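You operate a simulated robot arm through the tools that you are given. There is no shell and no other tool. Be economical: measure what you need, move in short steps, check, and stop when the job is done.

The job below is to be done with a simulated two-armed robot. You get a single attempt, and the scene is never put back.

Task
Test grey plug 92 at about 2 bar: OK tray if it keeps the pressure, waste bin if it leaks.
Fine: clamp it, pump, wait and read; let the air off before you free the clamp and leave the air lever open.

It is judged by the outcome, as a careful person would: the job done as asked, and still so three seconds after it is handed in. It fails if anything else is knocked over, pushed out of place, dropped, spilled or broken.

Robot
Two 6-joint arms with two-finger parallel grippers on one trunk, on a base that drives. Base frame: it is fixed to the floor where the robot stands at the start and does not move with it; the origin is under the middle of the robot, x ahead of it, y to its left, z up; the surface under the hand at the start is at about z = 0.72. Readings come in m, rad, newtons and seconds.
The left shoulder is at the start at [-0.077, 0.177, 0.832], the right one opposite. With the tool pointing down near the work surface each hand reaches from about 0.12 to 0.74 m from the robot's upright axis, wherever it stands, measured 20 degrees to its own side. Places, roughly: OK tray [0.5, 0, 0.7]; air lever [0.6, 0.1, 0.7]; pump knob [0.7, 0.1, 0.8]; seal tester [0.7, 0.2, 0.7]; seal tester display [0.6, 0.2, 0.7]; tester clamp lever [0.8, 0.1, 0.8]; waste bin [0.5, 0.5, 0.7]. Payload 1.57 kg a hand.
Tool frame (each hand has its own): the origin (TCP) lies between the finger pads and is the grasp point; the fingertips stand 0.03 m ahead of it; z points along the fingers, y is the line along which they close. The gripper opens to 0.08 m. The fingers are 0.017 m wide and 0.012 m thick; the gripper's body (0.04 by 0.082 m) begins 0.08 m behind the TCP.
Orientation is that of the tool frame in the base frame, as a unit quaternion [x, y, z, w]. With the fingers straight down and closing along the base's y, the tool's x points along the base's -x, its y along +y and its z along -z.

Tools
- The arms move only by the tool nudge_tool. It takes "left_series", "right_series" or both (then of equal length, played together; a hand with none holds still); each is a list of rows, each a list of 2 entries, a list of its own where there are three numbers: the shift along the base's x, y, z in m, then the turn, a rotation vector about the base's x, y, z in rad. In form: [[[dx, dy, dz], [rx, ry, rz]], ...]. A call has 1 to 20 rows; each row shifts and turns the commanded pose from where the row before left it. "left_fingers" and "right_fingers" are, for a hand that has rows, the finger opening in m, from 0 to 0.08, set as the call begins (left out, the last holds). Rows are played at 5 a second. More than 0.05 m and 0.15 rad between two rows, or a gripper value outside its range, and nothing of the call is played. Where a pose cannot be reached the arm comes as near as it can. A force on the tool above 90 N (or 10 N above the force at the start of the call, whichever is more), or a blocked arm, ends the call early, and 0.2 s more pass. Each finger travels about 0.072 m/s and halts on what it meets, pressing with about 21 N; the grip force reading is that of the motor and also rises with nothing between the fingers. The clock runs only during rows and for 0.2 s after the last one: add rows that do not move to give the fingers time. The reply holds the time, the measured pose of the TCP, the force on the tool along the base axes, the opening and the grip force, in the units named above and with some noise, with the torque about the TCP (base axes, N m) and any sound that the robot's microphone picked up.
- Cameras (640 x 400 px; columns grow to the right, rows downward): "scene" is now at [0.0369, 0.0211, 1.5548]; the picture's right is [0.28, -0.96, 0.00], its down [-0.72, -0.21, -0.66] and it looks along [0.64, 0.19, -0.75] (base axes); focal length 266 px, centre (320, 200). "left" rides on the left gripper at [0.072, 0.007, -0.122] in its tool frame; the picture's right is [-0.09, 1.00, 0.00], its down [-0.84, -0.08, -0.54] and it looks along [-0.54, -0.05, 0.84] (tool axes); focal length 238 px, centre (320, 200). "right" rides on the right gripper at [0.072, -0.007, -0.122] in its tool frame; the picture's right is [0.09, 1.00, 0.00], its down [-0.84, 0.08, -0.54] and it looks along [-0.54, 0.05, 0.84] (tool axes); focal length 238 px, centre (320, 200). There is no depth. A picture from a camera that has moved, and an enlarged one, comes with that camera's place and axes in the base frame and with its lens.
- camera(camera): a new picture of that camera. It takes no simulated time.
- move_column(by): slides the trunk up (or, below 0, down) by that many m; the arms and the scene camera ride with it, the base frame stays. It gives what a move gives, with no picture.
- base_move(legs): drives the robot by 1 to 6 legs, each [ahead, left, turn to the left] in m, m and rad, along the robot's own axes; the way and the turn of a leg run together, so that a leg with both is an arc; at most 1.5 m and 3.142 rad a leg. The arms and the cameras ride along, it lands a little off, and it stops where it bumps. It gives what a move gives.
- pan_tilt(pan, tilt): turns the head with the scene camera to pan (to the left, within 2.496 rad either way) and tilt (down, from -0.506 to 1.204), counted from straight ahead of the robot. It gives what a move gives.
- inspect(camera, box): a new picture of the part [left, top, right, bottom] of that camera's present view, enlarged. It takes no simulated time.
- hand_in(): hands the job in; it is judged then, once.

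Go step by step. Nothing tells you exact positions but the pictures and the camera data: compare them with the known pose of the tool, close in by small moves and look again before you grip or let go. The budget is 120 turns and 100 pictures, counting those below and the enlarged ones. Unless the task says otherwise, let go and move clear before handing in, and close with one line.

The tools are called after "Emit:" as a command line: name --argument value ..., lists and objects as JSON in quotes. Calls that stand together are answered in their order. nudge_tool: Moves the arms, as the interface text tells. Its arguments: {"type":"object","properties":{"left_series":{"type":"array","items":{"type":"array"}},"left_fingers":{"type":"number"},"right_series":{"type":"array","items":{"type":"array"}},"right_fingers":{"type":"number"}},"required":[]} The other tools are called the same way: move_column (by) slides the trunk up or down; base_move (legs) drives the base; pan_tilt (pan, tilt) turns the head that bears the scene camera; camera (camera) takes a picture; inspect (camera, box) takes an enlarged picture of a part of a camera's view; hand_in () hands the job in.

At the start:

```text
clock: 0.0
left_tcp_pos: [0.3392, 0.3232, 1.0417]
left_ee_rot: [0.0, 1.0, 0.0, 0.0]
left_wrist_force: [0.1, 0.6, 0.0]
left_wrist_torque: [0.0, -0.02, -0.02]
left_grip_width: 0.0801
left_grasp_force: 0.1
right_tcp_pos: [0.5567, -0.0184, 1.01]
right_ee_rot: [0.0, 1.0, 0.0, 0.0]
right_wrist_force: [0.3, 0.3, 0.0]
right_wrist_torque: [0.02, 0.02, -0.03]
right_grip_width: 0.0799
right_grasp_force: 0.1
trunk travel left (down, up): [-0.275, 0.053]
robot x, y, heading: [0.0019, -0.0024, 0.0]
head pan, tilt: [0.286, 0.843]
```

scene: 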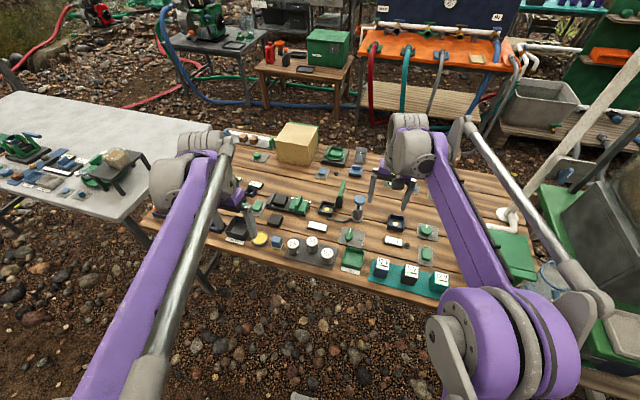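
right: 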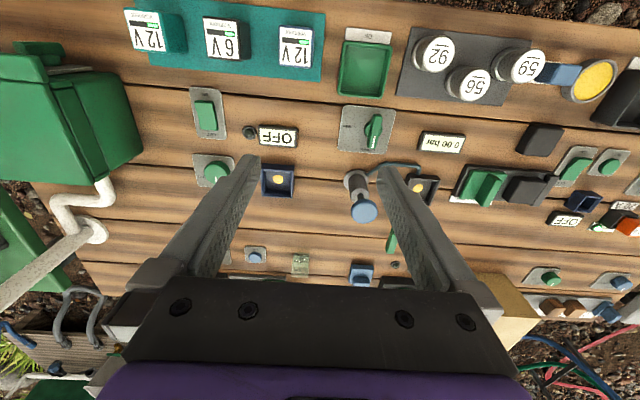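
left: 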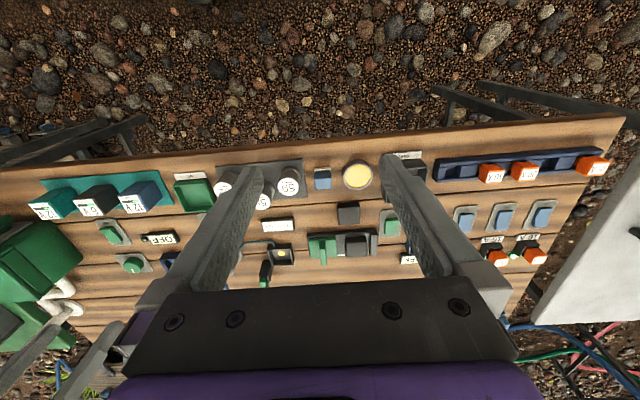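

The bench shows three grey plugs (92, 56, 59), a green OK tray, a pump, a display and a clamp. I'll enlarge the views to measure places.

Emit:
inspect --camera "right" --box '[320, 20, 640, 220]'

Emit:
inspect --camera "scene" --box '[220, 140, 460, 290]'

```text
2.00 times, centred on (480, 120) of right
camera zoom: at [0.4836, -0.0236, 1.1333], right [-0.09, 1.0, 0.0], down [0.84, 0.08, 0.54], along [0.54, 0.05, -0.84], focal length 477 px, centre (0, 360)
```

zoom: 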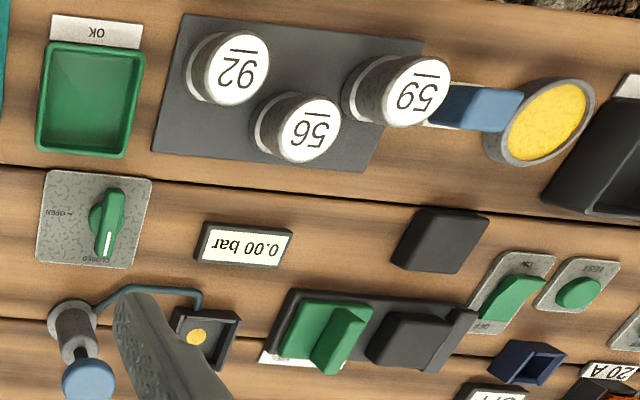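

```text
2.67 times, centred on (340, 215) of scene
camera zoom: at [0.0369, 0.0211, 1.5548], right [0.28, -0.96, 0.0], down [-0.72, -0.21, -0.66], along [0.64, 0.19, -0.75], focal length 710 px, centre (267, 160)
```

zoom: 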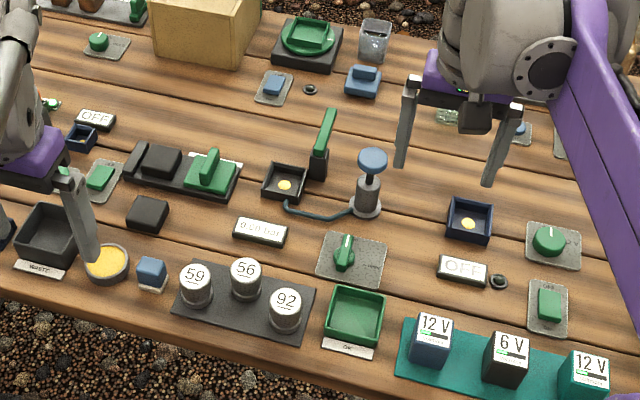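

The plug is near (0.478, 0.137), the tester socket near (0.70, 0.19), the air lever near (0.587, 0.077). I'll move the right hand out of the way and bring the left over for a closer look.

Emit:
nudge_tool --right_series '[[[-0.02, -0.04, 0], [0, 0, 0]], [[-0.02, -0.04, 0.01], [0, 0, 0]], [[-0.02, -0.04, 0.01], [0, 0, 0]], [[-0.02, -0.04, 0], [0, 0, 0]], [[-0.02, -0.04, 0], [0, 0, 0]], [[-0.02, -0.03, 0], [0, 0, 0]]]' --left_series '[[[0, 0, 0], [0, 0, 0]], [[0.03, -0.03, 0], [0, 0, 0]], [[0.04, -0.03, -0.01], [0, 0, 0]], [[0.04, -0.03, -0.01], [0, 0, 0]], [[0.04, -0.03, 0], [0, 0, 0]], [[0.04, -0.03, 0], [0, 0, 0]]]'

Emit:
camera --camera "left"

Emit:
camera --camera "scene"

```text
refused: row 3 steps farther than a row can; nothing moved
```

```text
94 pictures are left
camera left: at [0.2668, 0.329, 1.1635], right [0.09, 1.0, 0.0], down [0.84, -0.08, 0.54], along [0.54, -0.05, -0.84], focal length 238 px, centre (320, 200)
```

left: 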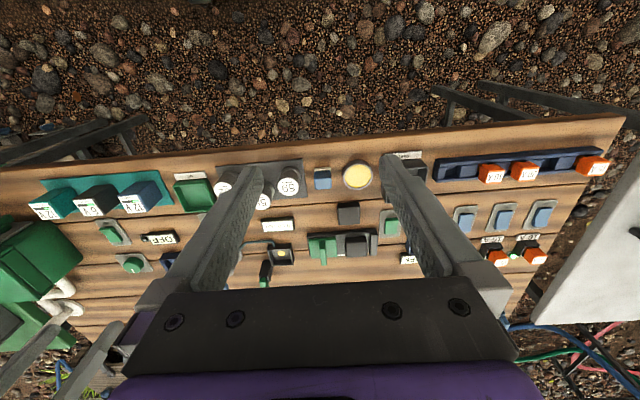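

```text
93 pictures are left
camera scene: at [0.0369, 0.0211, 1.5548], right [0.28, -0.96, 0.0], down [-0.72, -0.21, -0.66], along [0.64, 0.19, -0.75], focal length 266 px, centre (320, 200)
```

scene: 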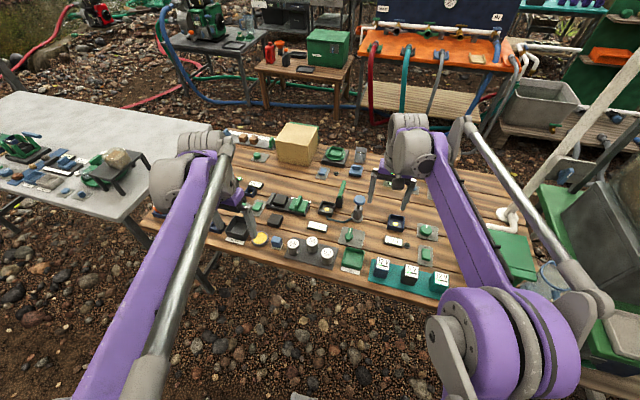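

The step was slightly too long, so nothing moved; I repeat it with shorter rows.

Emit:
nudge_tool --right_series '[[[-0.02, -0.04, 0], [0, 0, 0]], [[-0.02, -0.04, 0.01], [0, 0, 0]], [[-0.02, -0.04, 0.01], [0, 0, 0]], [[-0.02, -0.04, 0], [0, 0, 0]], [[-0.02, -0.04, 0], [0, 0, 0]], [[-0.02, -0.03, 0], [0, 0, 0]]]' --left_series '[[[0, 0, 0], [0, 0, 0]], [[0.03, -0.03, 0], [0, 0, 0]], [[0.035, -0.03, -0.01], [0, 0, 0]], [[0.035, -0.03, -0.01], [0, 0, 0]], [[0.035, -0.03, 0], [0, 0, 0]], [[0.035, -0.03, 0], [0, 0, 0]]]'

Emit:
camera --camera "left"

```text
clock: 1.4
left_tcp_pos: [0.509, 0.1709, 1.0239]
left_ee_rot: [0.0, 1.0, 0.001, 0.0]
left_wrist_force: [-0.7, -0.4, 1.3]
left_wrist_torque: [0.02, -0.02, -0.03]
left_grip_width: 0.0799
left_grasp_force: 0.1
right_tcp_pos: [0.4368, -0.2497, 1.0295]
right_ee_rot: [0.0, 1.0, 0.0, 0.0]
right_wrist_force: [-0.1, 0.3, -0.1]
right_wrist_torque: [0.02, 0.04, 0.04]
right_grip_width: 0.0802
right_grasp_force: 0.0
trunk travel left (down, up): [-0.275, 0.053]
robot x, y, heading: [0.0018, 0.0, -0.003]
head pan, tilt: [0.286, 0.843]
```

```text
92 pictures are left
camera left: at [0.4369, 0.1763, 1.1452], right [0.09, 1.0, 0.0], down [0.84, -0.08, 0.54], along [0.54, -0.05, -0.84], focal length 238 px, centre (320, 200)
```

left: 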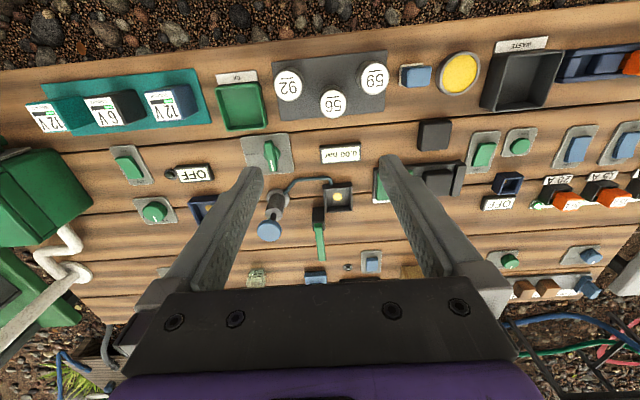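

Emit:
inspect --camera "left" --box '[220, 60, 400, 270]'

Emit:
inspect --camera "scene" --box '[290, 160, 390, 260]'

```text
1.90 times, centred on (310, 165) of left
camera zoom: at [0.4369, 0.1763, 1.1452], right [0.09, 1.0, 0.0], down [0.84, -0.08, 0.54], along [0.54, -0.05, -0.84], focal length 454 px, centre (339, 267)
```

zoom: 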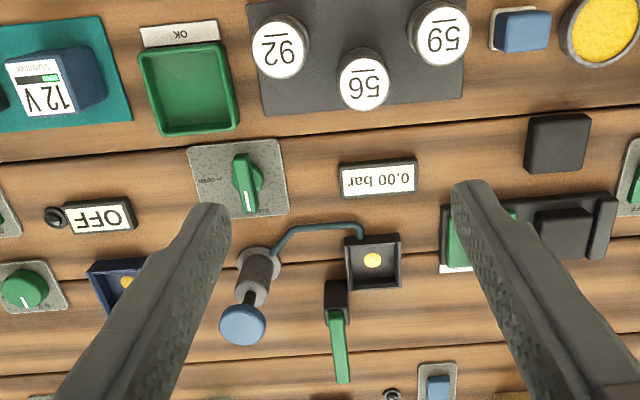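

```text
4.00 times, centred on (340, 210) of scene
camera zoom: at [0.0373, 0.02, 1.5548], right [0.28, -0.96, 0.0], down [-0.72, -0.21, -0.66], along [0.64, 0.19, -0.75], focal length 1065 px, centre (240, 160)
```

zoom: 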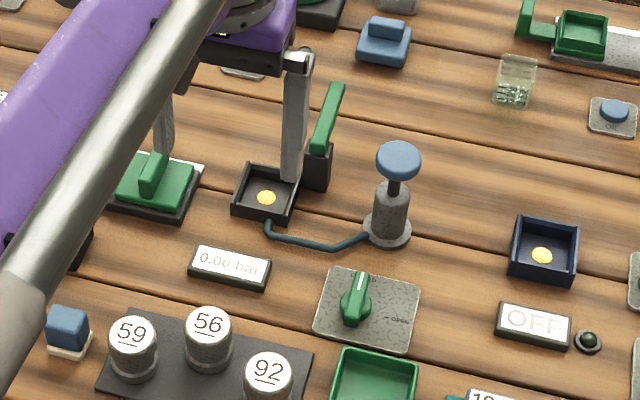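

The lever's tilt is ambiguous from these views; I'll bring the left hand lower and closer for a second angle.

Emit:
nudge_tool --left_series '[[[0, 0.02, -0.04], [0, 0, 0]], [[0, 0.02, -0.04], [0, 0, 0]], [[0, 0.02, -0.04], [0, 0, 0]], [[0, 0.02, 0], [0, 0, 0]]]'

Emit:
camera --camera "left"

```text
clock: 2.4
left_tcp_pos: [0.5097, 0.253, 0.9011]
left_ee_rot: [0.0, 1.0, 0.0, 0.0]
left_wrist_force: [-0.3, -0.2, 0.4]
left_wrist_torque: [0.0, 0.01, 0.02]
left_grip_width: 0.0801
left_grasp_force: 0.1
right_tcp_pos: [0.4365, -0.2463, 1.0305]
right_ee_rot: [0.0, 1.0, 0.0, 0.0]
right_wrist_force: [-0.4, -0.4, -0.5]
right_wrist_torque: [0.02, 0.0, 0.01]
right_grip_width: 0.0798
right_grasp_force: 0.1
trunk travel left (down, up): [-0.275, 0.053]
robot x, y, heading: [0.0004, 0.0021, 0.0]
head pan, tilt: [0.286, 0.843]
```

```text
89 pictures are left
camera left: at [0.4379, 0.259, 1.0243], right [0.09, 1.0, 0.0], down [0.84, -0.08, 0.54], along [0.54, -0.05, -0.84], focal length 238 px, centre (320, 200)
```

left: 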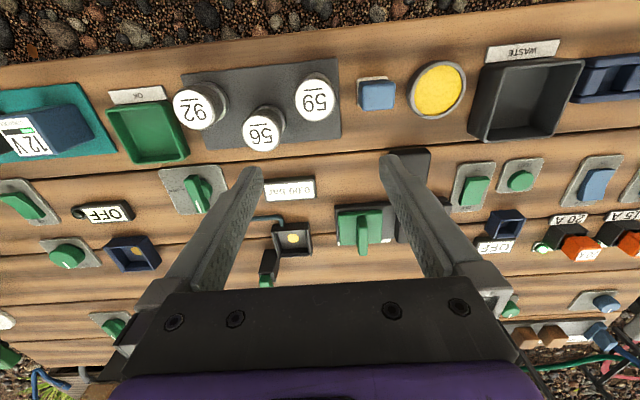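

Emit:
nudge_tool --left_series '[[[0.04, 0.0, 0.02], [0, 0, 0]], [[0.04, 0.0, 0.02], [0, 0, 0]], [[0.04, 0.0, 0.02], [0, 0, 0]], [[0.02, 0.0, 0], [0, 0, 0]]]'

Emit:
inspect --camera "left" --box '[160, 80, 400, 280]'

```text
clock: 3.4
left_tcp_pos: [0.649, 0.2537, 0.9615]
left_ee_rot: [0.0, 1.0, 0.0, -0.001]
left_wrist_force: [-0.1, -0.5, -0.1]
left_wrist_torque: [-0.05, 0.0, -0.06]
left_grip_width: 0.0803
left_grasp_force: 0.0
right_tcp_pos: [0.4368, -0.2473, 1.0304]
right_ee_rot: [0.0, 1.0, 0.0, 0.0]
right_wrist_force: [-1.1, 0.3, 0.6]
right_wrist_torque: [0.02, -0.02, 0.0]
right_grip_width: 0.0799
right_grasp_force: 0.1
trunk travel left (down, up): [-0.275, 0.053]
robot x, y, heading: [0.0006, 0.0026, -0.003]
head pan, tilt: [0.286, 0.843]
```

```text
2.00 times, centred on (280, 180) of left
camera zoom: at [0.5777, 0.2593, 1.0841], right [0.09, 1.0, 0.0], down [0.84, -0.08, 0.54], along [0.54, -0.05, -0.84], focal length 477 px, centre (400, 240)
```

zoom: 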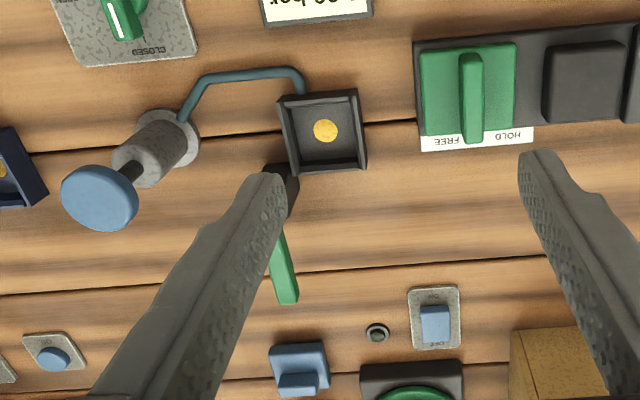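

The clamp lever seems to run from the post near (0.74, 0.146) back and slightly up to a tip near (0.815, 0.146, 0.785). I'll shift for an unobstructed closer view.

Emit:
nudge_tool --left_series '[[[0.02, -0.04, 0.0], [0, 0, 0]], [[0.02, -0.04, 0.0], [0, 0, 0]], [[0.02, -0.02, 0], [0, 0, 0]]]'

Emit:
inspect --camera "left" --box '[220, 60, 400, 240]'

Emit:
inspect --camera "scene" --box '[310, 165, 370, 225]'

```text
clock: 4.2
left_tcp_pos: [0.6754, 0.1661, 0.9527]
left_ee_rot: [0.001, 1.0, 0.0, 0.0]
left_wrist_force: [0.5, 0.7, 0.4]
left_wrist_torque: [0.01, -0.01, -0.01]
left_grip_width: 0.0802
left_grasp_force: 0.1
left hand out of reach, approached as far as the arm can: row 2, 3
right_tcp_pos: [0.4373, -0.2479, 1.0309]
right_ee_rot: [0.0, 1.0, 0.0, 0.0]
right_wrist_force: [0.4, -0.3, 0.4]
right_wrist_torque: [0.0, 0.03, 0.01]
right_grip_width: 0.08
right_grasp_force: 0.1
trunk travel left (down, up): [-0.275, 0.053]
robot x, y, heading: [-0.0009, -0.0008, -0.001]
head pan, tilt: [0.286, 0.843]
```

```text
2.22 times, centred on (310, 150) of left
camera zoom: at [0.603, 0.1713, 1.0744], right [0.09, 1.0, 0.0], down [0.84, -0.08, 0.54], along [0.54, -0.05, -0.84], focal length 530 px, centre (342, 311)
```

zoom: 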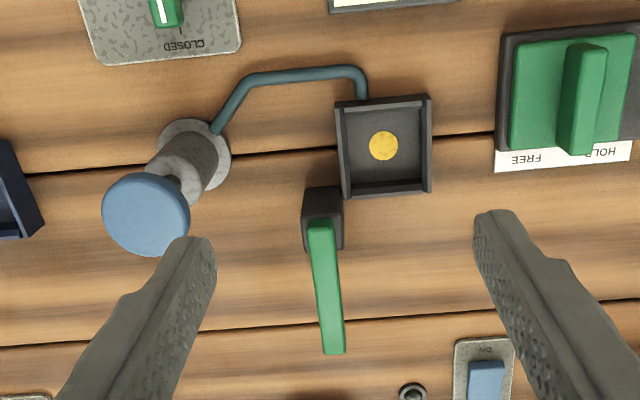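

```text
6.67 times, centred on (340, 195) of scene
camera zoom: at [0.0375, 0.0218, 1.5548], right [0.28, -0.96, 0.0], down [-0.72, -0.21, -0.66], along [0.64, 0.19, -0.75], focal length 1775 px, centre (187, 233)
```

zoom: 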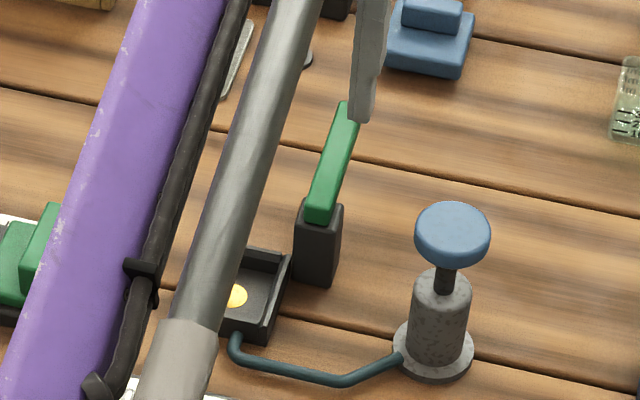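

Everything beyond x≈0.7 is out of reach, so I need to drive forward. I'll first look down at the gap between robot and bench.

Emit:
nudge_tool --left_series '[[[-0.04, 0.02, 0.0], [0, 0, 0]], [[-0.04, 0.02, 0.02], [0, 0, 0]], [[-0.04, 0.02, 0.02], [0, 0, 0]], [[-0.04, 0.02, 0], [0, 0, 0]], [[-0.04, 0.02, 0], [0, 0, 0]], [[-0.04, 0.02, 0], [0, 0, 0]]]'

Emit:
pan_tilt --pan 0.0 --tilt 1.2

Emit:
camera --camera "scene"

```text
clock: 5.6
left_tcp_pos: [0.4324, 0.285, 0.9945]
left_ee_rot: [-0.001, 1.0, 0.0, 0.001]
left_wrist_force: [-0.4, -0.4, 0.9]
left_wrist_torque: [-0.02, -0.01, -0.02]
left_grip_width: 0.0799
left_grasp_force: 0.0
right_tcp_pos: [0.4353, -0.2473, 1.0297]
right_ee_rot: [0.0, 1.0, 0.0, 0.0]
right_wrist_force: [-1.1, 0.6, -0.3]
right_wrist_torque: [-0.03, 0.03, 0.0]
right_grip_width: 0.08
right_grasp_force: 0.0
trunk travel left (down, up): [-0.275, 0.053]
robot x, y, heading: [-0.0027, 0.0006, -0.001]
head pan, tilt: [0.286, 0.843]
```

```text
clock: 6.4
left_tcp_pos: [0.4351, 0.2837, 0.9931]
left_ee_rot: [0.0, 1.0, -0.001, -0.001]
left_wrist_force: [0.1, 0.2, -0.8]
left_wrist_torque: [0.0, 0.02, 0.03]
left_grip_width: 0.08
left_grasp_force: 0.1
right_tcp_pos: [0.4364, -0.248, 1.0305]
right_ee_rot: [0.0, 1.0, 0.0, 0.0]
right_wrist_force: [0.5, 1.1, 0.8]
right_wrist_torque: [0.03, -0.02, 0.02]
right_grip_width: 0.0796
right_grasp_force: 0.1
trunk travel left (down, up): [-0.275, 0.053]
robot x, y, heading: [-0.0002, 0.0015, 0.001]
head pan, tilt: [0.0, 1.201]
```

```text
85 pictures are left
camera scene: at [0.0175, -0.001, 1.5307], right [0.0, -1.0, 0.0], down [-0.93, 0.0, -0.36], along [0.36, 0.0, -0.93], focal length 266 px, centre (320, 200)
```

scene: 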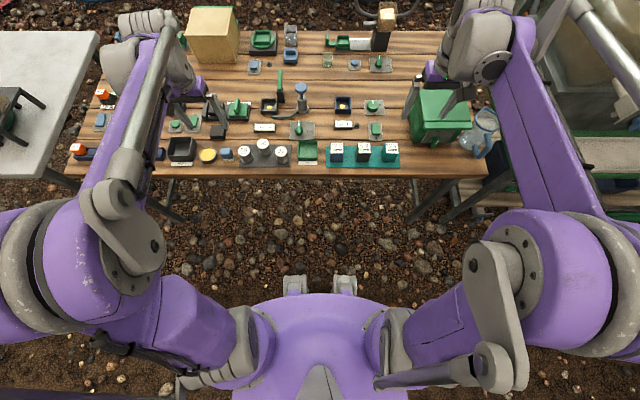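

There's ample room ahead of the base, so I drive 0.15 m forward.

Emit:
base_move --legs '[[0.15, 0, 0]]'

Emit:
pan_tilt --pan 0.25 --tilt 0.95

Emit:
camera --camera "scene"

Emit:
camera --camera "left"

```text
clock: 7.8
left_tcp_pos: [0.5822, 0.2857, 0.9936]
left_ee_rot: [-0.002, 1.0, 0.0, 0.0]
left_wrist_force: [1.1, -0.2, -1.3]
left_wrist_torque: [0.05, -0.03, 0.01]
left_grip_width: 0.0798
left_grasp_force: 0.0
right_tcp_pos: [0.5871, -0.2474, 1.0308]
right_ee_rot: [-0.002, 1.0, -0.001, 0.0]
right_wrist_force: [0.1, -0.3, 0.3]
right_wrist_torque: [0.0, 0.0, 0.04]
right_grip_width: 0.0798
right_grasp_force: 0.0
trunk travel left (down, up): [-0.275, 0.053]
robot x, y, heading: [0.1484, -0.0009, 0.006]
head pan, tilt: [0.0, 1.201]
```

```text
clock: 8.6
left_tcp_pos: [0.5825, 0.2855, 0.9936]
left_ee_rot: [-0.002, 1.0, 0.0, 0.001]
left_wrist_force: [0.2, 0.7, 0.4]
left_wrist_torque: [0.02, -0.01, 0.02]
left_grip_width: 0.0802
left_grasp_force: 0.1
right_tcp_pos: [0.5863, -0.2472, 1.0301]
right_ee_rot: [-0.001, 1.0, -0.001, 0.0]
right_wrist_force: [-0.2, -0.7, -0.1]
right_wrist_torque: [0.0, 0.01, -0.04]
right_grip_width: 0.08
right_grasp_force: 0.0
trunk travel left (down, up): [-0.275, 0.053]
robot x, y, heading: [0.1478, 0.0049, 0.002]
head pan, tilt: [0.25, 0.949]
```

```text
84 pictures are left
camera scene: at [0.1806, 0.0172, 1.5468], right [0.25, -0.97, 0.0], down [-0.79, -0.2, -0.58], along [0.56, 0.14, -0.81], focal length 266 px, centre (320, 200)
```

scene: 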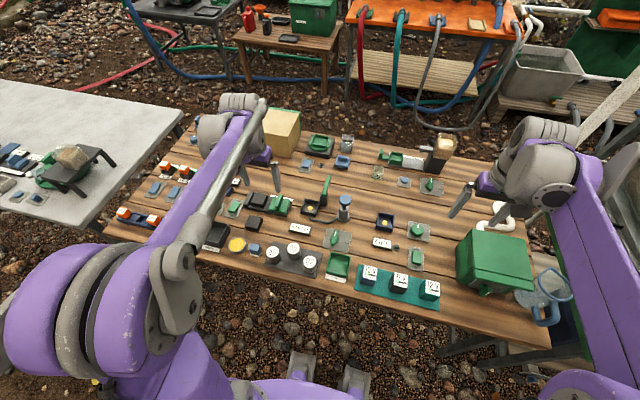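

```text
83 pictures are left
camera left: at [0.5101, 0.2909, 1.1159], right [0.09, 1.0, 0.0], down [0.84, -0.08, 0.54], along [0.54, -0.05, -0.84], focal length 238 px, centre (320, 200)
```

left: 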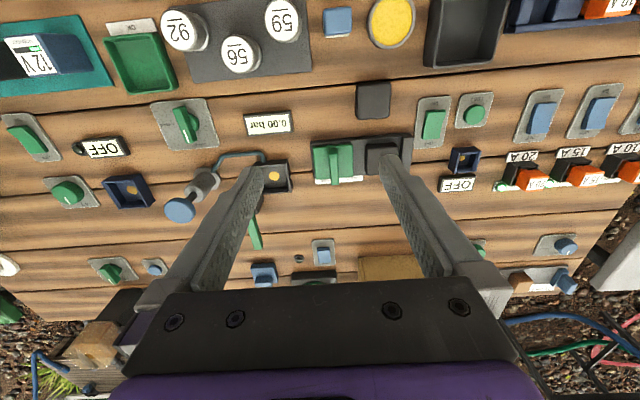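

Now I'm in reach. I'll bring the left hand over plug 92 (about 0.479, 0.134), turned 30° so the fingers clear plug 56 and the tray, with a 60 mm opening.

Emit:
nudge_tool --left_series '[[[-0.02, -0.03, -0.02], [0, 0, 0.1]], [[-0.02, -0.03, -0.02], [0, 0, 0.1]], [[-0.02, -0.03, -0.02], [0, 0, 0.1]], [[-0.02, -0.03, -0.02], [0, 0, 0.1]], [[-0.0235, -0.0315, -0.02], [0, 0, 0.1236]], [[0, 0, 0], [0, 0, 0]]]' --left_fingers 0.06

Emit:
camera --camera "left"

Emit:
camera --camera "scene"

```text
clock: 10.0
left_tcp_pos: [0.4775, 0.132, 0.8924]
left_ee_rot: [-0.261, 0.965, 0.0, 0.001]
left_wrist_force: [-0.1, 0.1, 0.4]
left_wrist_torque: [-0.01, 0.02, -0.01]
left_grip_width: 0.0603
left_grasp_force: 0.1
right_tcp_pos: [0.5862, -0.2462, 1.0308]
right_ee_rot: [-0.001, 1.0, 0.0, 0.0]
right_wrist_force: [-0.2, 0.6, -1.0]
right_wrist_torque: [0.01, 0.0, 0.02]
right_grip_width: 0.08
right_grasp_force: 0.1
trunk travel left (down, up): [-0.275, 0.053]
robot x, y, heading: [0.1505, 0.0018, -0.001]
head pan, tilt: [0.25, 0.949]
```

```text
82 pictures are left
camera left: at [0.4124, 0.1013, 1.0155], right [-0.42, 0.91, 0.0], down [0.76, 0.35, 0.54], along [0.49, 0.23, -0.84], focal length 238 px, centre (320, 200)
```

left: 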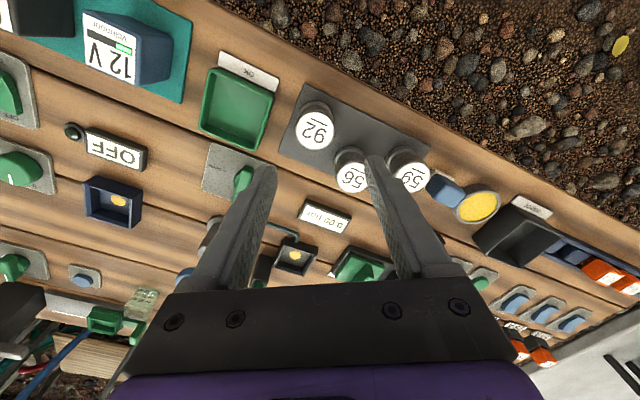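

```text
81 pictures are left
camera scene: at [0.181, 0.0175, 1.5468], right [0.25, -0.97, 0.0], down [-0.79, -0.2, -0.58], along [0.56, 0.15, -0.81], focal length 266 px, centre (320, 200)
```

scene: 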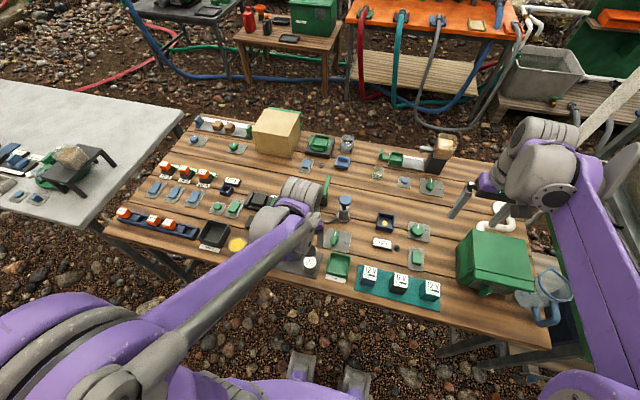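

The plug reads at about (0.476, 0.128). I descend partway and look again.

Emit:
nudge_tool --left_series '[[[-0.001, -0.004, -0.03], [0, 0, 0]], [[0, 0, -0.03], [0, 0, 0]], [[0, 0, 0], [0, 0, 0]]]'

Emit:
camera --camera "left"

```text
clock: 10.8
left_tcp_pos: [0.4771, 0.1297, 0.8346]
left_ee_rot: [-0.259, 0.966, -0.001, 0.0]
left_wrist_force: [1.0, -0.2, 0.7]
left_wrist_torque: [-0.02, 0.0, 0.02]
left_grip_width: 0.0601
left_grasp_force: 0.2
right_tcp_pos: [0.5861, -0.2467, 1.0303]
right_ee_rot: [-0.001, 1.0, 0.001, -0.001]
right_wrist_force: [-0.3, -0.5, -0.1]
right_wrist_torque: [-0.01, 0.0, -0.04]
right_grip_width: 0.0802
right_grasp_force: 0.1
trunk travel left (down, up): [-0.275, 0.053]
robot x, y, heading: [0.1494, 0.0015, 0.003]
head pan, tilt: [0.25, 0.949]
```

```text
80 pictures are left
camera left: at [0.4115, 0.0983, 0.9566], right [-0.42, 0.91, 0.0], down [0.76, 0.35, 0.54], along [0.49, 0.23, -0.84], focal length 238 px, centre (320, 200)
```

left: 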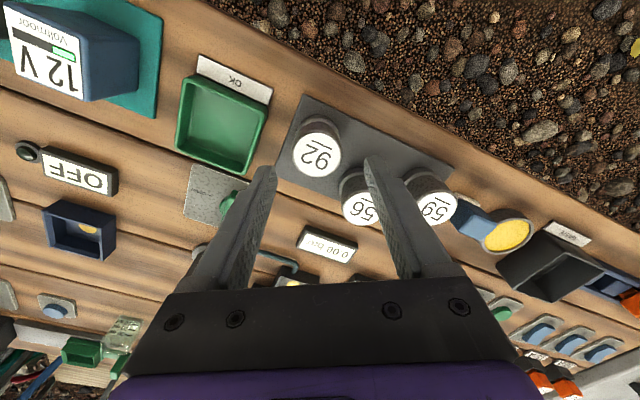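

Emit:
nudge_tool --left_series '[[[-0.002, -0.003, -0.03], [0, 0, 0]], [[0, 0, -0.018], [0, 0, 0]], [[0, 0, -0.018], [0, 0, 0]], [[0, 0, 0], [0, 0, 0]]]'

Emit:
camera --camera "left"

```text
clock: 11.8
left_tcp_pos: [0.4758, 0.1265, 0.7671]
left_ee_rot: [-0.26, 0.966, 0.001, 0.0]
left_wrist_force: [0.5, -0.6, 0.0]
left_wrist_torque: [0.04, 0.03, -0.04]
left_grip_width: 0.0601
left_grasp_force: 0.1
right_tcp_pos: [0.5864, -0.247, 1.0303]
right_ee_rot: [-0.001, 1.0, 0.0, 0.0]
right_wrist_force: [0.0, 0.8, -0.1]
right_wrist_torque: [-0.02, 0.0, -0.01]
right_grip_width: 0.08
right_grasp_force: 0.1
trunk travel left (down, up): [-0.275, 0.053]
robot x, y, heading: [0.1462, 0.0012, 0.002]
head pan, tilt: [0.25, 0.949]
```

```text
79 pictures are left
camera left: at [0.4093, 0.0946, 0.8906], right [-0.42, 0.91, 0.0], down [0.76, 0.35, 0.54], along [0.49, 0.23, -0.84], focal length 238 px, centre (320, 200)
```

left: 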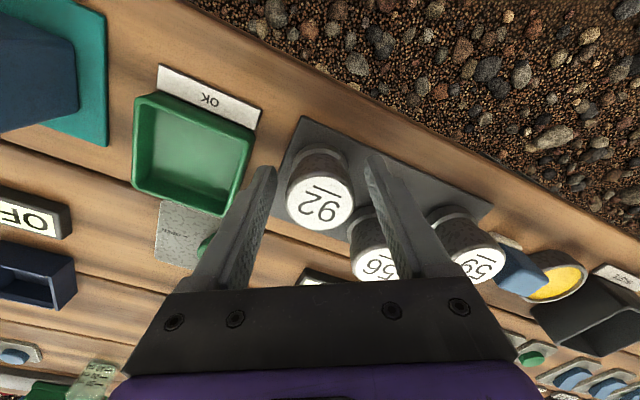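

The plug sits between the fingers; I close on it.

Emit:
nudge_tool --left_series '[[[0, 0, 0], [0, 0, 0]], [[0, 0, 0], [0, 0, 0]], [[0, 0, 0], [0, 0, 0]]]' --left_fingers 0.03

Emit:
nudge_tool --left_series '[[[0, 0, 0.02], [0, 0, 0]], [[0, 0, 0.03], [0, 0, 0]], [[0, 0, 0.03], [0, 0, 0]], [[0, 0, 0.0], [0, 0, 0]]]'

Emit:
camera --camera "left"

```text
clock: 12.6
left_tcp_pos: [0.475, 0.1263, 0.7686]
left_ee_rot: [-0.261, 0.965, 0.0, -0.001]
left_wrist_force: [0.0, -0.7, -0.4]
left_wrist_torque: [-0.06, -0.04, 0.0]
left_grip_width: 0.0406
left_grasp_force: 21.1
right_tcp_pos: [0.5862, -0.2468, 1.0304]
right_ee_rot: [-0.001, 1.0, 0.0, 0.0]
right_wrist_force: [0.4, 0.7, -0.2]
right_wrist_torque: [-0.01, 0.02, -0.02]
right_grip_width: 0.0801
right_grasp_force: 0.1
trunk travel left (down, up): [-0.275, 0.053]
robot x, y, heading: [0.1506, 0.0028, -0.005]
head pan, tilt: [0.25, 0.949]
```

```text
clock: 13.6
left_tcp_pos: [0.4765, 0.1259, 0.847]
left_ee_rot: [-0.26, 0.966, 0.0, -0.001]
left_wrist_force: [-0.1, -0.1, -0.2]
left_wrist_torque: [-0.02, 0.03, 0.04]
left_grip_width: 0.0409
left_grasp_force: 21.3
right_tcp_pos: [0.5872, -0.2471, 1.0303]
right_ee_rot: [-0.001, 1.0, 0.0, 0.0]
right_wrist_force: [-0.1, 0.0, 0.7]
right_wrist_torque: [0.01, 0.01, 0.0]
right_grip_width: 0.0799
right_grasp_force: 0.1
trunk travel left (down, up): [-0.275, 0.053]
robot x, y, heading: [0.1514, -0.0033, 0.001]
head pan, tilt: [0.25, 0.949]
```

```text
78 pictures are left
camera left: at [0.4109, 0.0949, 0.9687], right [-0.42, 0.91, 0.0], down [0.76, 0.35, 0.54], along [0.49, 0.23, -0.84], focal length 238 px, centre (320, 200)
```

left: 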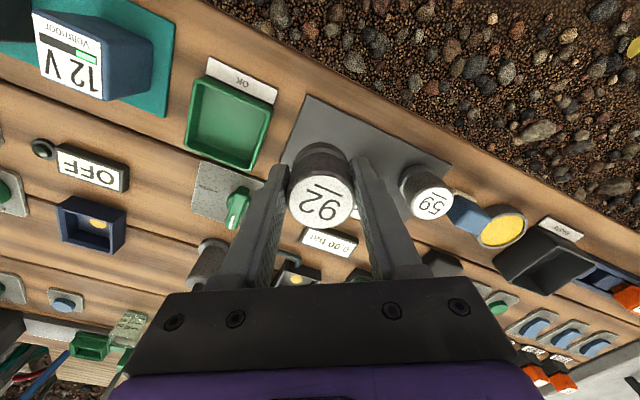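

Plug 92 is held. I carry it over the socket (about 0.70, 0.19) turning the hand to −30° to clear the clamp post.

Emit:
nudge_tool --left_series '[[[0.0, 0.0, 0.03], [0, 0, -0.1]], [[0.025, 0.009, 0.01], [0, 0, -0.12]], [[0.028, 0.009, 0], [0, 0, -0.12]], [[0.028, 0.009, 0], [0, 0, -0.12]], [[0.028, 0.009, 0], [0, 0, -0.12]], [[0.028, 0.009, 0], [0, 0, -0.12]], [[0.028, 0.009, 0], [0, 0, -0.12]], [[0.028, 0.009, 0], [0, 0, -0.12]], [[0.028, 0.0, 0], [0, 0, -0.107]], [[0, 0, 0], [0, 0, 0]]]'

Emit:
camera --camera "left"

Emit:
inspect --camera "scene" --box '[250, 150, 410, 270]'

```text
clock: 15.8
left_tcp_pos: [0.697, 0.1892, 0.8886]
left_ee_rot: [0.259, 0.966, -0.001, 0.0]
left_wrist_force: [-0.7, 0.0, -0.7]
left_wrist_torque: [-0.02, 0.0, -0.01]
left_grip_width: 0.0405
left_grasp_force: 20.8
right_tcp_pos: [0.5872, -0.2475, 1.0304]
right_ee_rot: [-0.002, 1.0, -0.001, 0.001]
right_wrist_force: [-0.8, -0.6, 0.8]
right_wrist_torque: [0.0, -0.01, -0.03]
right_grip_width: 0.08
right_grasp_force: 0.1
trunk travel left (down, up): [-0.275, 0.053]
robot x, y, heading: [0.1473, 0.0026, 0.002]
head pan, tilt: [0.25, 0.949]
```

```text
77 pictures are left
camera left: at [0.6376, 0.2306, 1.0103], right [0.58, 0.82, 0.0], down [0.69, -0.48, 0.54], along [0.44, -0.31, -0.84], focal length 238 px, centre (320, 200)
```

left: 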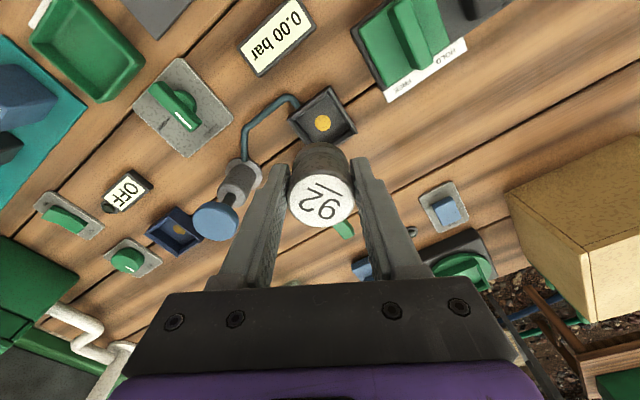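

```text
3.33 times, centred on (330, 210) of scene
camera zoom: at [0.1802, 0.0173, 1.5468], right [0.25, -0.97, 0.0], down [-0.79, -0.2, -0.58], along [0.56, 0.15, -0.81], focal length 888 px, centre (287, 167)
```

zoom: 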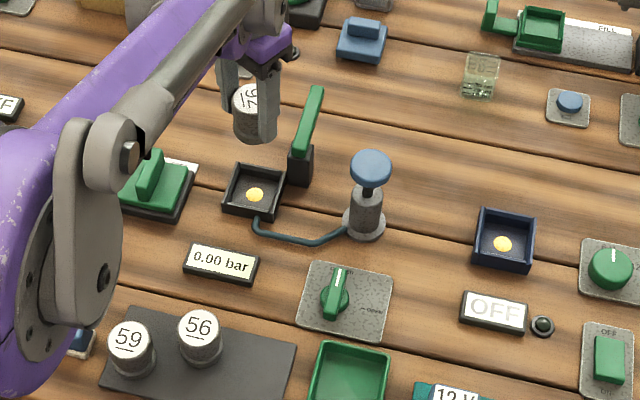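

Alignment is within a couple of mm. I descend to just above the socket and check.

Emit:
nudge_tool --left_series '[[[0.002, 0.002, -0.03], [0, 0, 0]], [[0, 0, -0.03], [0, 0, 0]], [[0, 0, -0.02], [0, 0, 0]], [[0, 0, 0], [0, 0, 0]]]'

Emit:
camera --camera "left"

Emit:
inspect --camera "scene" --box '[280, 160, 360, 220]'

```text
clock: 16.8
left_tcp_pos: [0.6988, 0.1936, 0.8073]
left_ee_rot: [0.258, 0.966, 0.0, 0.0]
left_wrist_force: [-0.1, -0.4, -1.0]
left_wrist_torque: [0.0, 0.01, -0.02]
left_grip_width: 0.0407
left_grasp_force: 20.8
right_tcp_pos: [0.5866, -0.2473, 1.0302]
right_ee_rot: [-0.001, 1.0, 0.001, 0.001]
right_wrist_force: [-0.7, -0.7, 0.1]
right_wrist_torque: [-0.05, 0.01, 0.0]
right_grip_width: 0.0801
right_grasp_force: 0.1
trunk travel left (down, up): [-0.275, 0.053]
robot x, y, heading: [0.1446, 0.0015, -0.002]
head pan, tilt: [0.25, 0.949]
```

```text
75 pictures are left
camera left: at [0.6397, 0.2334, 0.9302], right [0.58, 0.82, 0.0], down [0.69, -0.48, 0.54], along [0.44, -0.31, -0.84], focal length 238 px, centre (320, 200)
```

left: 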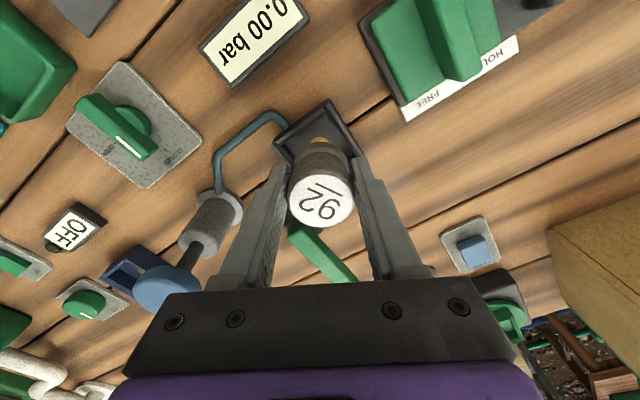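

```text
6.67 times, centred on (320, 190) of scene
camera zoom: at [0.1806, 0.0172, 1.5468], right [0.25, -0.97, 0.0], down [-0.79, -0.2, -0.58], along [0.56, 0.15, -0.81], focal length 1775 px, centre (320, 267)
```

zoom: 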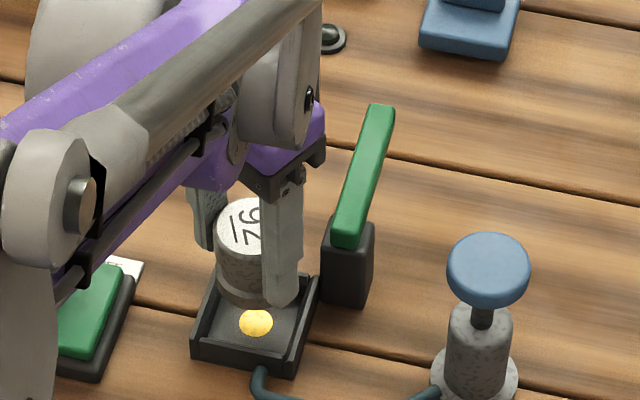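

Plug is over the socket. I lower it gently in small steps.

Emit:
nudge_tool --left_series '[[[0, -0.002, -0.01], [0, 0, 0]], [[0, 0, -0.01], [0, 0, 0]], [[0, 0, -0.005], [0, 0, 0]], [[0, 0, -0.003], [0, 0, 0]], [[0, 0, -0.003], [0, 0, 0]], [[0, 0, 0], [0, 0, 0]]]'

Emit:
camera --camera "left"

Emit:
inspect --camera "scene" --box '[280, 160, 360, 220]'

```text
clock: 18.2
left_tcp_pos: [0.6991, 0.1903, 0.7765]
left_ee_rot: [0.258, 0.966, 0.0, 0.001]
left_wrist_force: [-0.4, 0.6, 0.3]
left_wrist_torque: [0.04, -0.03, 0.02]
left_grip_width: 0.0405
left_grasp_force: 21.0
right_tcp_pos: [0.5861, -0.248, 1.0311]
right_ee_rot: [-0.001, 1.0, 0.0, 0.0]
right_wrist_force: [0.1, -0.2, -0.4]
right_wrist_torque: [-0.01, 0.03, 0.0]
right_grip_width: 0.0802
right_grasp_force: 0.0
trunk travel left (down, up): [-0.275, 0.053]
robot x, y, heading: [0.1481, -0.0013, -0.002]
head pan, tilt: [0.25, 0.949]
```

```text
73 pictures are left
camera left: at [0.6396, 0.2308, 0.8982], right [0.58, 0.82, 0.0], down [0.69, -0.48, 0.54], along [0.44, -0.31, -0.84], focal length 238 px, centre (320, 200)
```

left: 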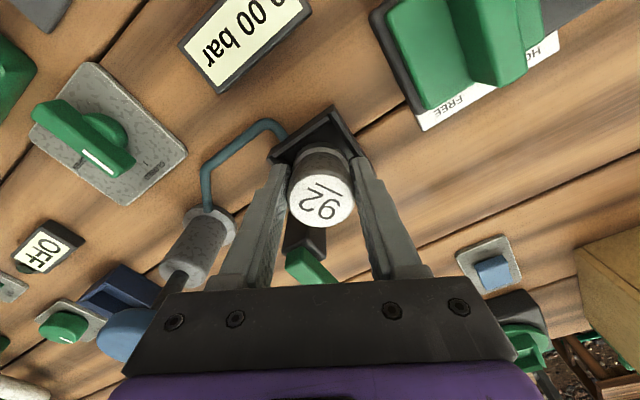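

```text
6.67 times, centred on (320, 190) of scene
camera zoom: at [0.1808, 0.0173, 1.5468], right [0.25, -0.97, 0.0], down [-0.79, -0.2, -0.58], along [0.56, 0.15, -0.81], focal length 1775 px, centre (320, 267)
```

zoom: 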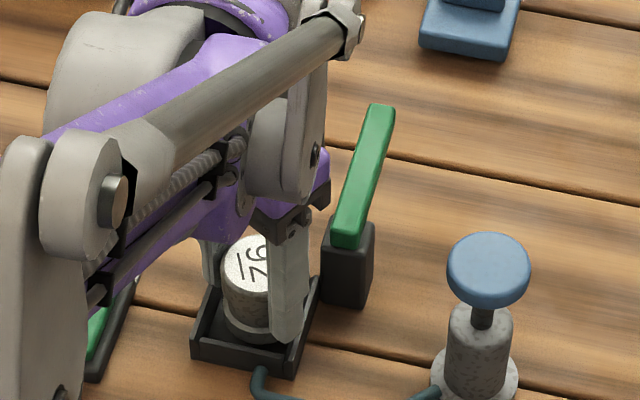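

Emit:
nudge_tool --left_series '[[[0, 0, -0.003], [0, 0, 0]], [[0, 0, -0.003], [0, 0, 0]], [[0, 0, -0.002], [0, 0, 0]], [[0, 0, 0], [0, 0, 0]]]'

Emit:
inspect --camera "scene" --box '[280, 160, 360, 220]'

Emit:
inspect --camera "left" --box '[220, 80, 420, 280]'

```text
clock: 19.2
left_tcp_pos: [0.6987, 0.1901, 0.7706]
left_ee_rot: [0.258, 0.966, 0.001, 0.001]
left_wrist_force: [6.7, 0.1, 29.1]
left_wrist_torque: [-0.11, -0.28, 0.03]
left_grip_width: 0.0407
left_grasp_force: 21.1
right_tcp_pos: [0.5848, -0.2471, 1.0304]
right_ee_rot: [-0.001, 1.0, 0.0, 0.001]
right_wrist_force: [0.2, 0.0, 0.3]
right_wrist_torque: [-0.03, 0.04, -0.02]
right_grip_width: 0.0798
right_grasp_force: 0.2
trunk travel left (down, up): [-0.275, 0.053]
robot x, y, heading: [0.1479, -0.001, 0.005]
head pan, tilt: [0.25, 0.949]
```

```text
6.67 times, centred on (320, 190) of scene
camera zoom: at [0.1789, 0.0164, 1.5472], right [0.25, -0.97, 0.0], down [-0.79, -0.2, -0.58], along [0.56, 0.15, -0.81], focal length 1775 px, centre (320, 267)
```

zoom: 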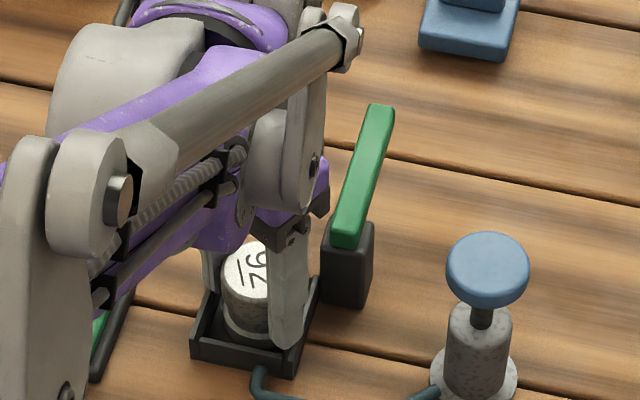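

```text
2.00 times, centred on (320, 180) of left
camera zoom: at [0.6389, 0.2307, 0.8922], right [0.58, 0.82, 0.0], down [0.69, -0.48, 0.54], along [0.45, -0.31, -0.84], focal length 477 px, centre (320, 240)
```

zoom: 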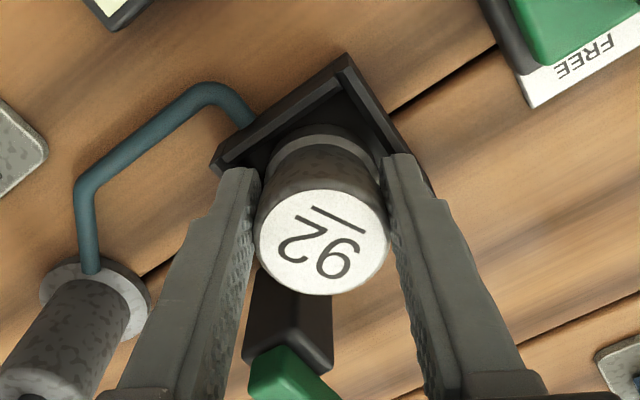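

Contact of 29 N: bottomed out. I ease up slightly, then open just a little to release.

Emit:
nudge_tool --left_series '[[[0, 0, 0.002], [0, 0, 0]], [[0, 0, 0], [0, 0, 0]]]'

Emit:
nudge_tool --left_series '[[[0, 0, 0], [0, 0, 0]], [[0, 0, 0], [0, 0, 0]]]' --left_fingers 0.052

Emit:
inspect --camera "left" --box '[220, 80, 420, 280]'

```text
clock: 19.8
left_tcp_pos: [0.6979, 0.1901, 0.77]
left_ee_rot: [0.258, 0.966, 0.001, 0.0]
left_wrist_force: [4.5, 0.8, 12.5]
left_wrist_torque: [-0.05, -0.26, 0.02]
left_grip_width: 0.0404
left_grasp_force: 21.6
right_tcp_pos: [0.5849, -0.2464, 1.0311]
right_ee_rot: [0.0, 1.0, 0.0, 0.001]
right_wrist_force: [1.0, 0.0, -0.4]
right_wrist_torque: [-0.02, -0.03, -0.01]
right_grip_width: 0.0799
right_grasp_force: 0.0
trunk travel left (down, up): [-0.275, 0.053]
robot x, y, heading: [0.148, 0.0037, 0.005]
head pan, tilt: [0.25, 0.949]
```

```text
clock: 20.4
left_tcp_pos: [0.6988, 0.1904, 0.7697]
left_ee_rot: [0.258, 0.966, 0.001, 0.0]
left_wrist_force: [-0.5, 0.4, -0.2]
left_wrist_torque: [0.03, 0.0, 0.02]
left_grip_width: 0.0517
left_grasp_force: 0.0
right_tcp_pos: [0.5865, -0.247, 1.0307]
right_ee_rot: [-0.001, 1.0, 0.0, 0.0]
right_wrist_force: [0.4, -0.3, 0.3]
right_wrist_torque: [-0.01, -0.03, 0.03]
right_grip_width: 0.0797
right_grasp_force: 0.2
trunk travel left (down, up): [-0.275, 0.053]
robot x, y, heading: [0.1475, 0.0067, 0.008]
head pan, tilt: [0.25, 0.949]
```

```text
2.00 times, centred on (320, 180) of left
camera zoom: at [0.6392, 0.2311, 0.892], right [0.58, 0.82, 0.0], down [0.69, -0.48, 0.54], along [0.44, -0.31, -0.84], focal length 477 px, centre (320, 240)
```

zoom: 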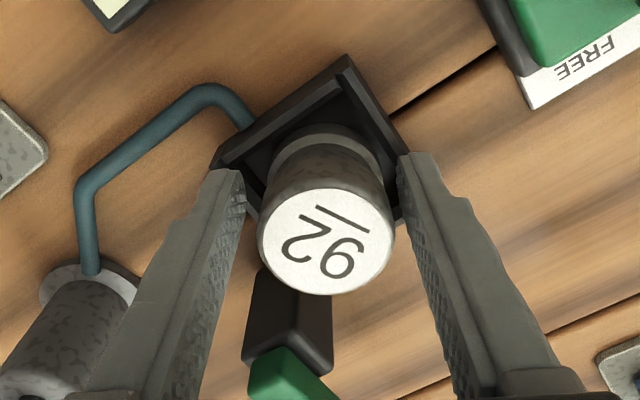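

Released and it stays put. I rise straight up and look.

Emit:
nudge_tool --left_series '[[[0, 0, 0.03], [0, 0, 0]], [[0, 0, 0.04], [0, 0, 0]], [[0, 0, 0.04], [0, 0, 0]], [[-0.04, 0.02, 0.02], [0, 0, 0.1]], [[-0.04, 0.02, 0.02], [0, 0, 0.1]], [[-0.04, 0.02, 0.0], [0, 0, 0.1]], [[0, 0.02, 0.0], [0, 0, 0.1]], [[0, 0.0, 0.0], [0, 0, 0.12]]]'

Emit:
inspect --camera "left" --box '[170, 60, 370, 260]'

Emit:
inspect --camera "scene" --box '[280, 160, 380, 260]'

```text
clock: 22.2
left_tcp_pos: [0.5785, 0.2695, 0.9208]
left_ee_rot: [0.0, 1.0, 0.0, 0.0]
left_wrist_force: [0.0, -0.5, -1.0]
left_wrist_torque: [0.0, 0.01, 0.02]
left_grip_width: 0.052
left_grasp_force: 0.1
right_tcp_pos: [0.5852, -0.2465, 1.0301]
right_ee_rot: [-0.001, 1.0, 0.0, 0.0]
right_wrist_force: [-0.3, 0.4, 0.4]
right_wrist_torque: [0.0, 0.03, 0.0]
right_grip_width: 0.0799
right_grasp_force: 0.1
trunk travel left (down, up): [-0.275, 0.053]
robot x, y, heading: [0.1469, 0.0036, 0.007]
head pan, tilt: [0.25, 0.949]
```

```text
2.00 times, centred on (270, 160) of left
camera zoom: at [0.5056, 0.2742, 1.0431], right [0.09, 1.0, 0.0], down [0.84, -0.08, 0.54], along [0.54, -0.05, -0.84], focal length 477 px, centre (420, 280)
```

zoom: 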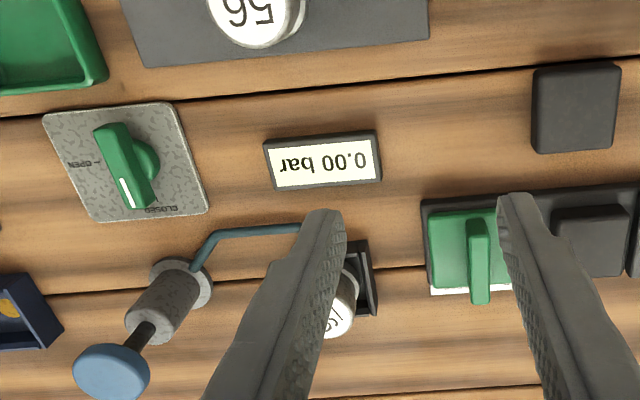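

```text
4.00 times, centred on (330, 210) of scene
camera zoom: at [0.1804, 0.0169, 1.5468], right [0.25, -0.97, 0.0], down [-0.79, -0.2, -0.58], along [0.56, 0.15, -0.81], focal length 1065 px, centre (280, 160)
```

zoom: 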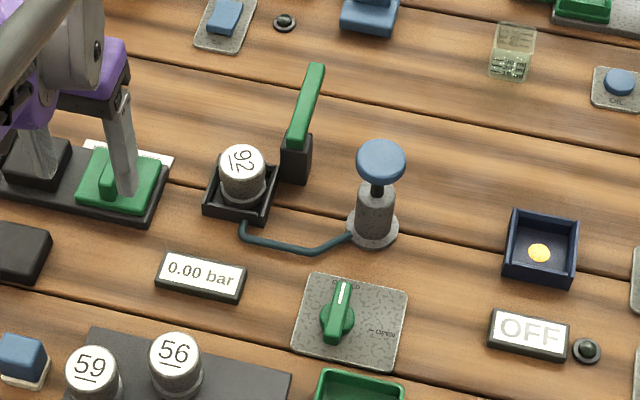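

The plug stands well in the socket; the air lever points at CLOSED already. Next the clamp lever: I bring the left hand above its tip (about 0.805, 0.151) to grip it crosswise.

Emit:
nudge_tool --left_series '[[[0.04, -0.02, 0], [0, 0, 0]], [[0.04, -0.02, 0], [0, 0, 0]], [[0.04, -0.02, 0], [0, 0, 0]], [[0.04, -0.02, 0], [0, 0, 0]], [[0.04, -0.02, 0], [0, 0, 0]], [[0.023, -0.0185, 0], [0, 0, 0]], [[0, 0.0, 0], [0, 0, 0]]]' --left_fingers 0.05

Emit:
camera --camera "left"

Emit:
inspect --camera "scene" --box '[280, 150, 380, 250]'

```text
clock: 23.8
left_tcp_pos: [0.803, 0.1525, 0.9228]
left_ee_rot: [0.002, 1.0, 0.0, 0.001]
left_wrist_force: [-0.1, 0.2, -0.4]
left_wrist_torque: [-0.02, -0.01, 0.01]
left_grip_width: 0.0501
left_grasp_force: 0.1
right_tcp_pos: [0.5853, -0.2472, 1.0296]
right_ee_rot: [-0.001, 1.0, 0.001, 0.0]
right_wrist_force: [-0.6, -0.3, -1.1]
right_wrist_torque: [0.01, -0.02, 0.03]
right_grip_width: 0.0801
right_grasp_force: 0.1
trunk travel left (down, up): [-0.275, 0.053]
robot x, y, heading: [0.1437, 0.0015, 0.0]
head pan, tilt: [0.25, 0.949]
```

```text
66 pictures are left
camera left: at [0.7302, 0.1594, 1.0435], right [0.09, 1.0, 0.0], down [0.84, -0.08, 0.54], along [0.54, -0.05, -0.84], focal length 238 px, centre (320, 200)
```

left: 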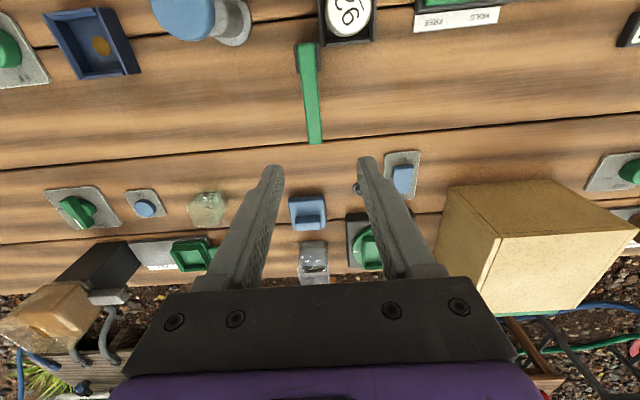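

```text
4.00 times, centred on (330, 200) of scene
camera zoom: at [0.1803, 0.0175, 1.5468], right [0.25, -0.97, 0.0], down [-0.79, -0.2, -0.58], along [0.56, 0.15, -0.81], focal length 1065 px, centre (280, 200)
```

zoom: 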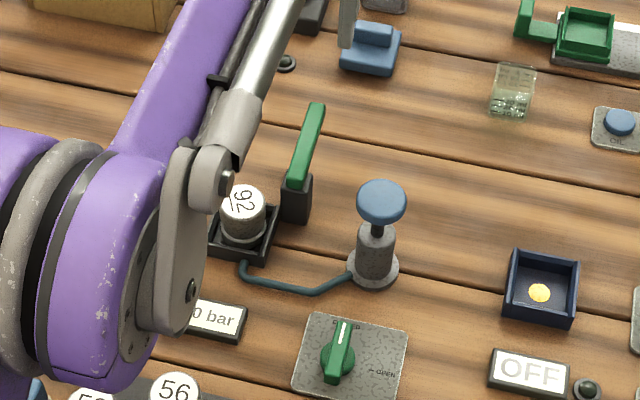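

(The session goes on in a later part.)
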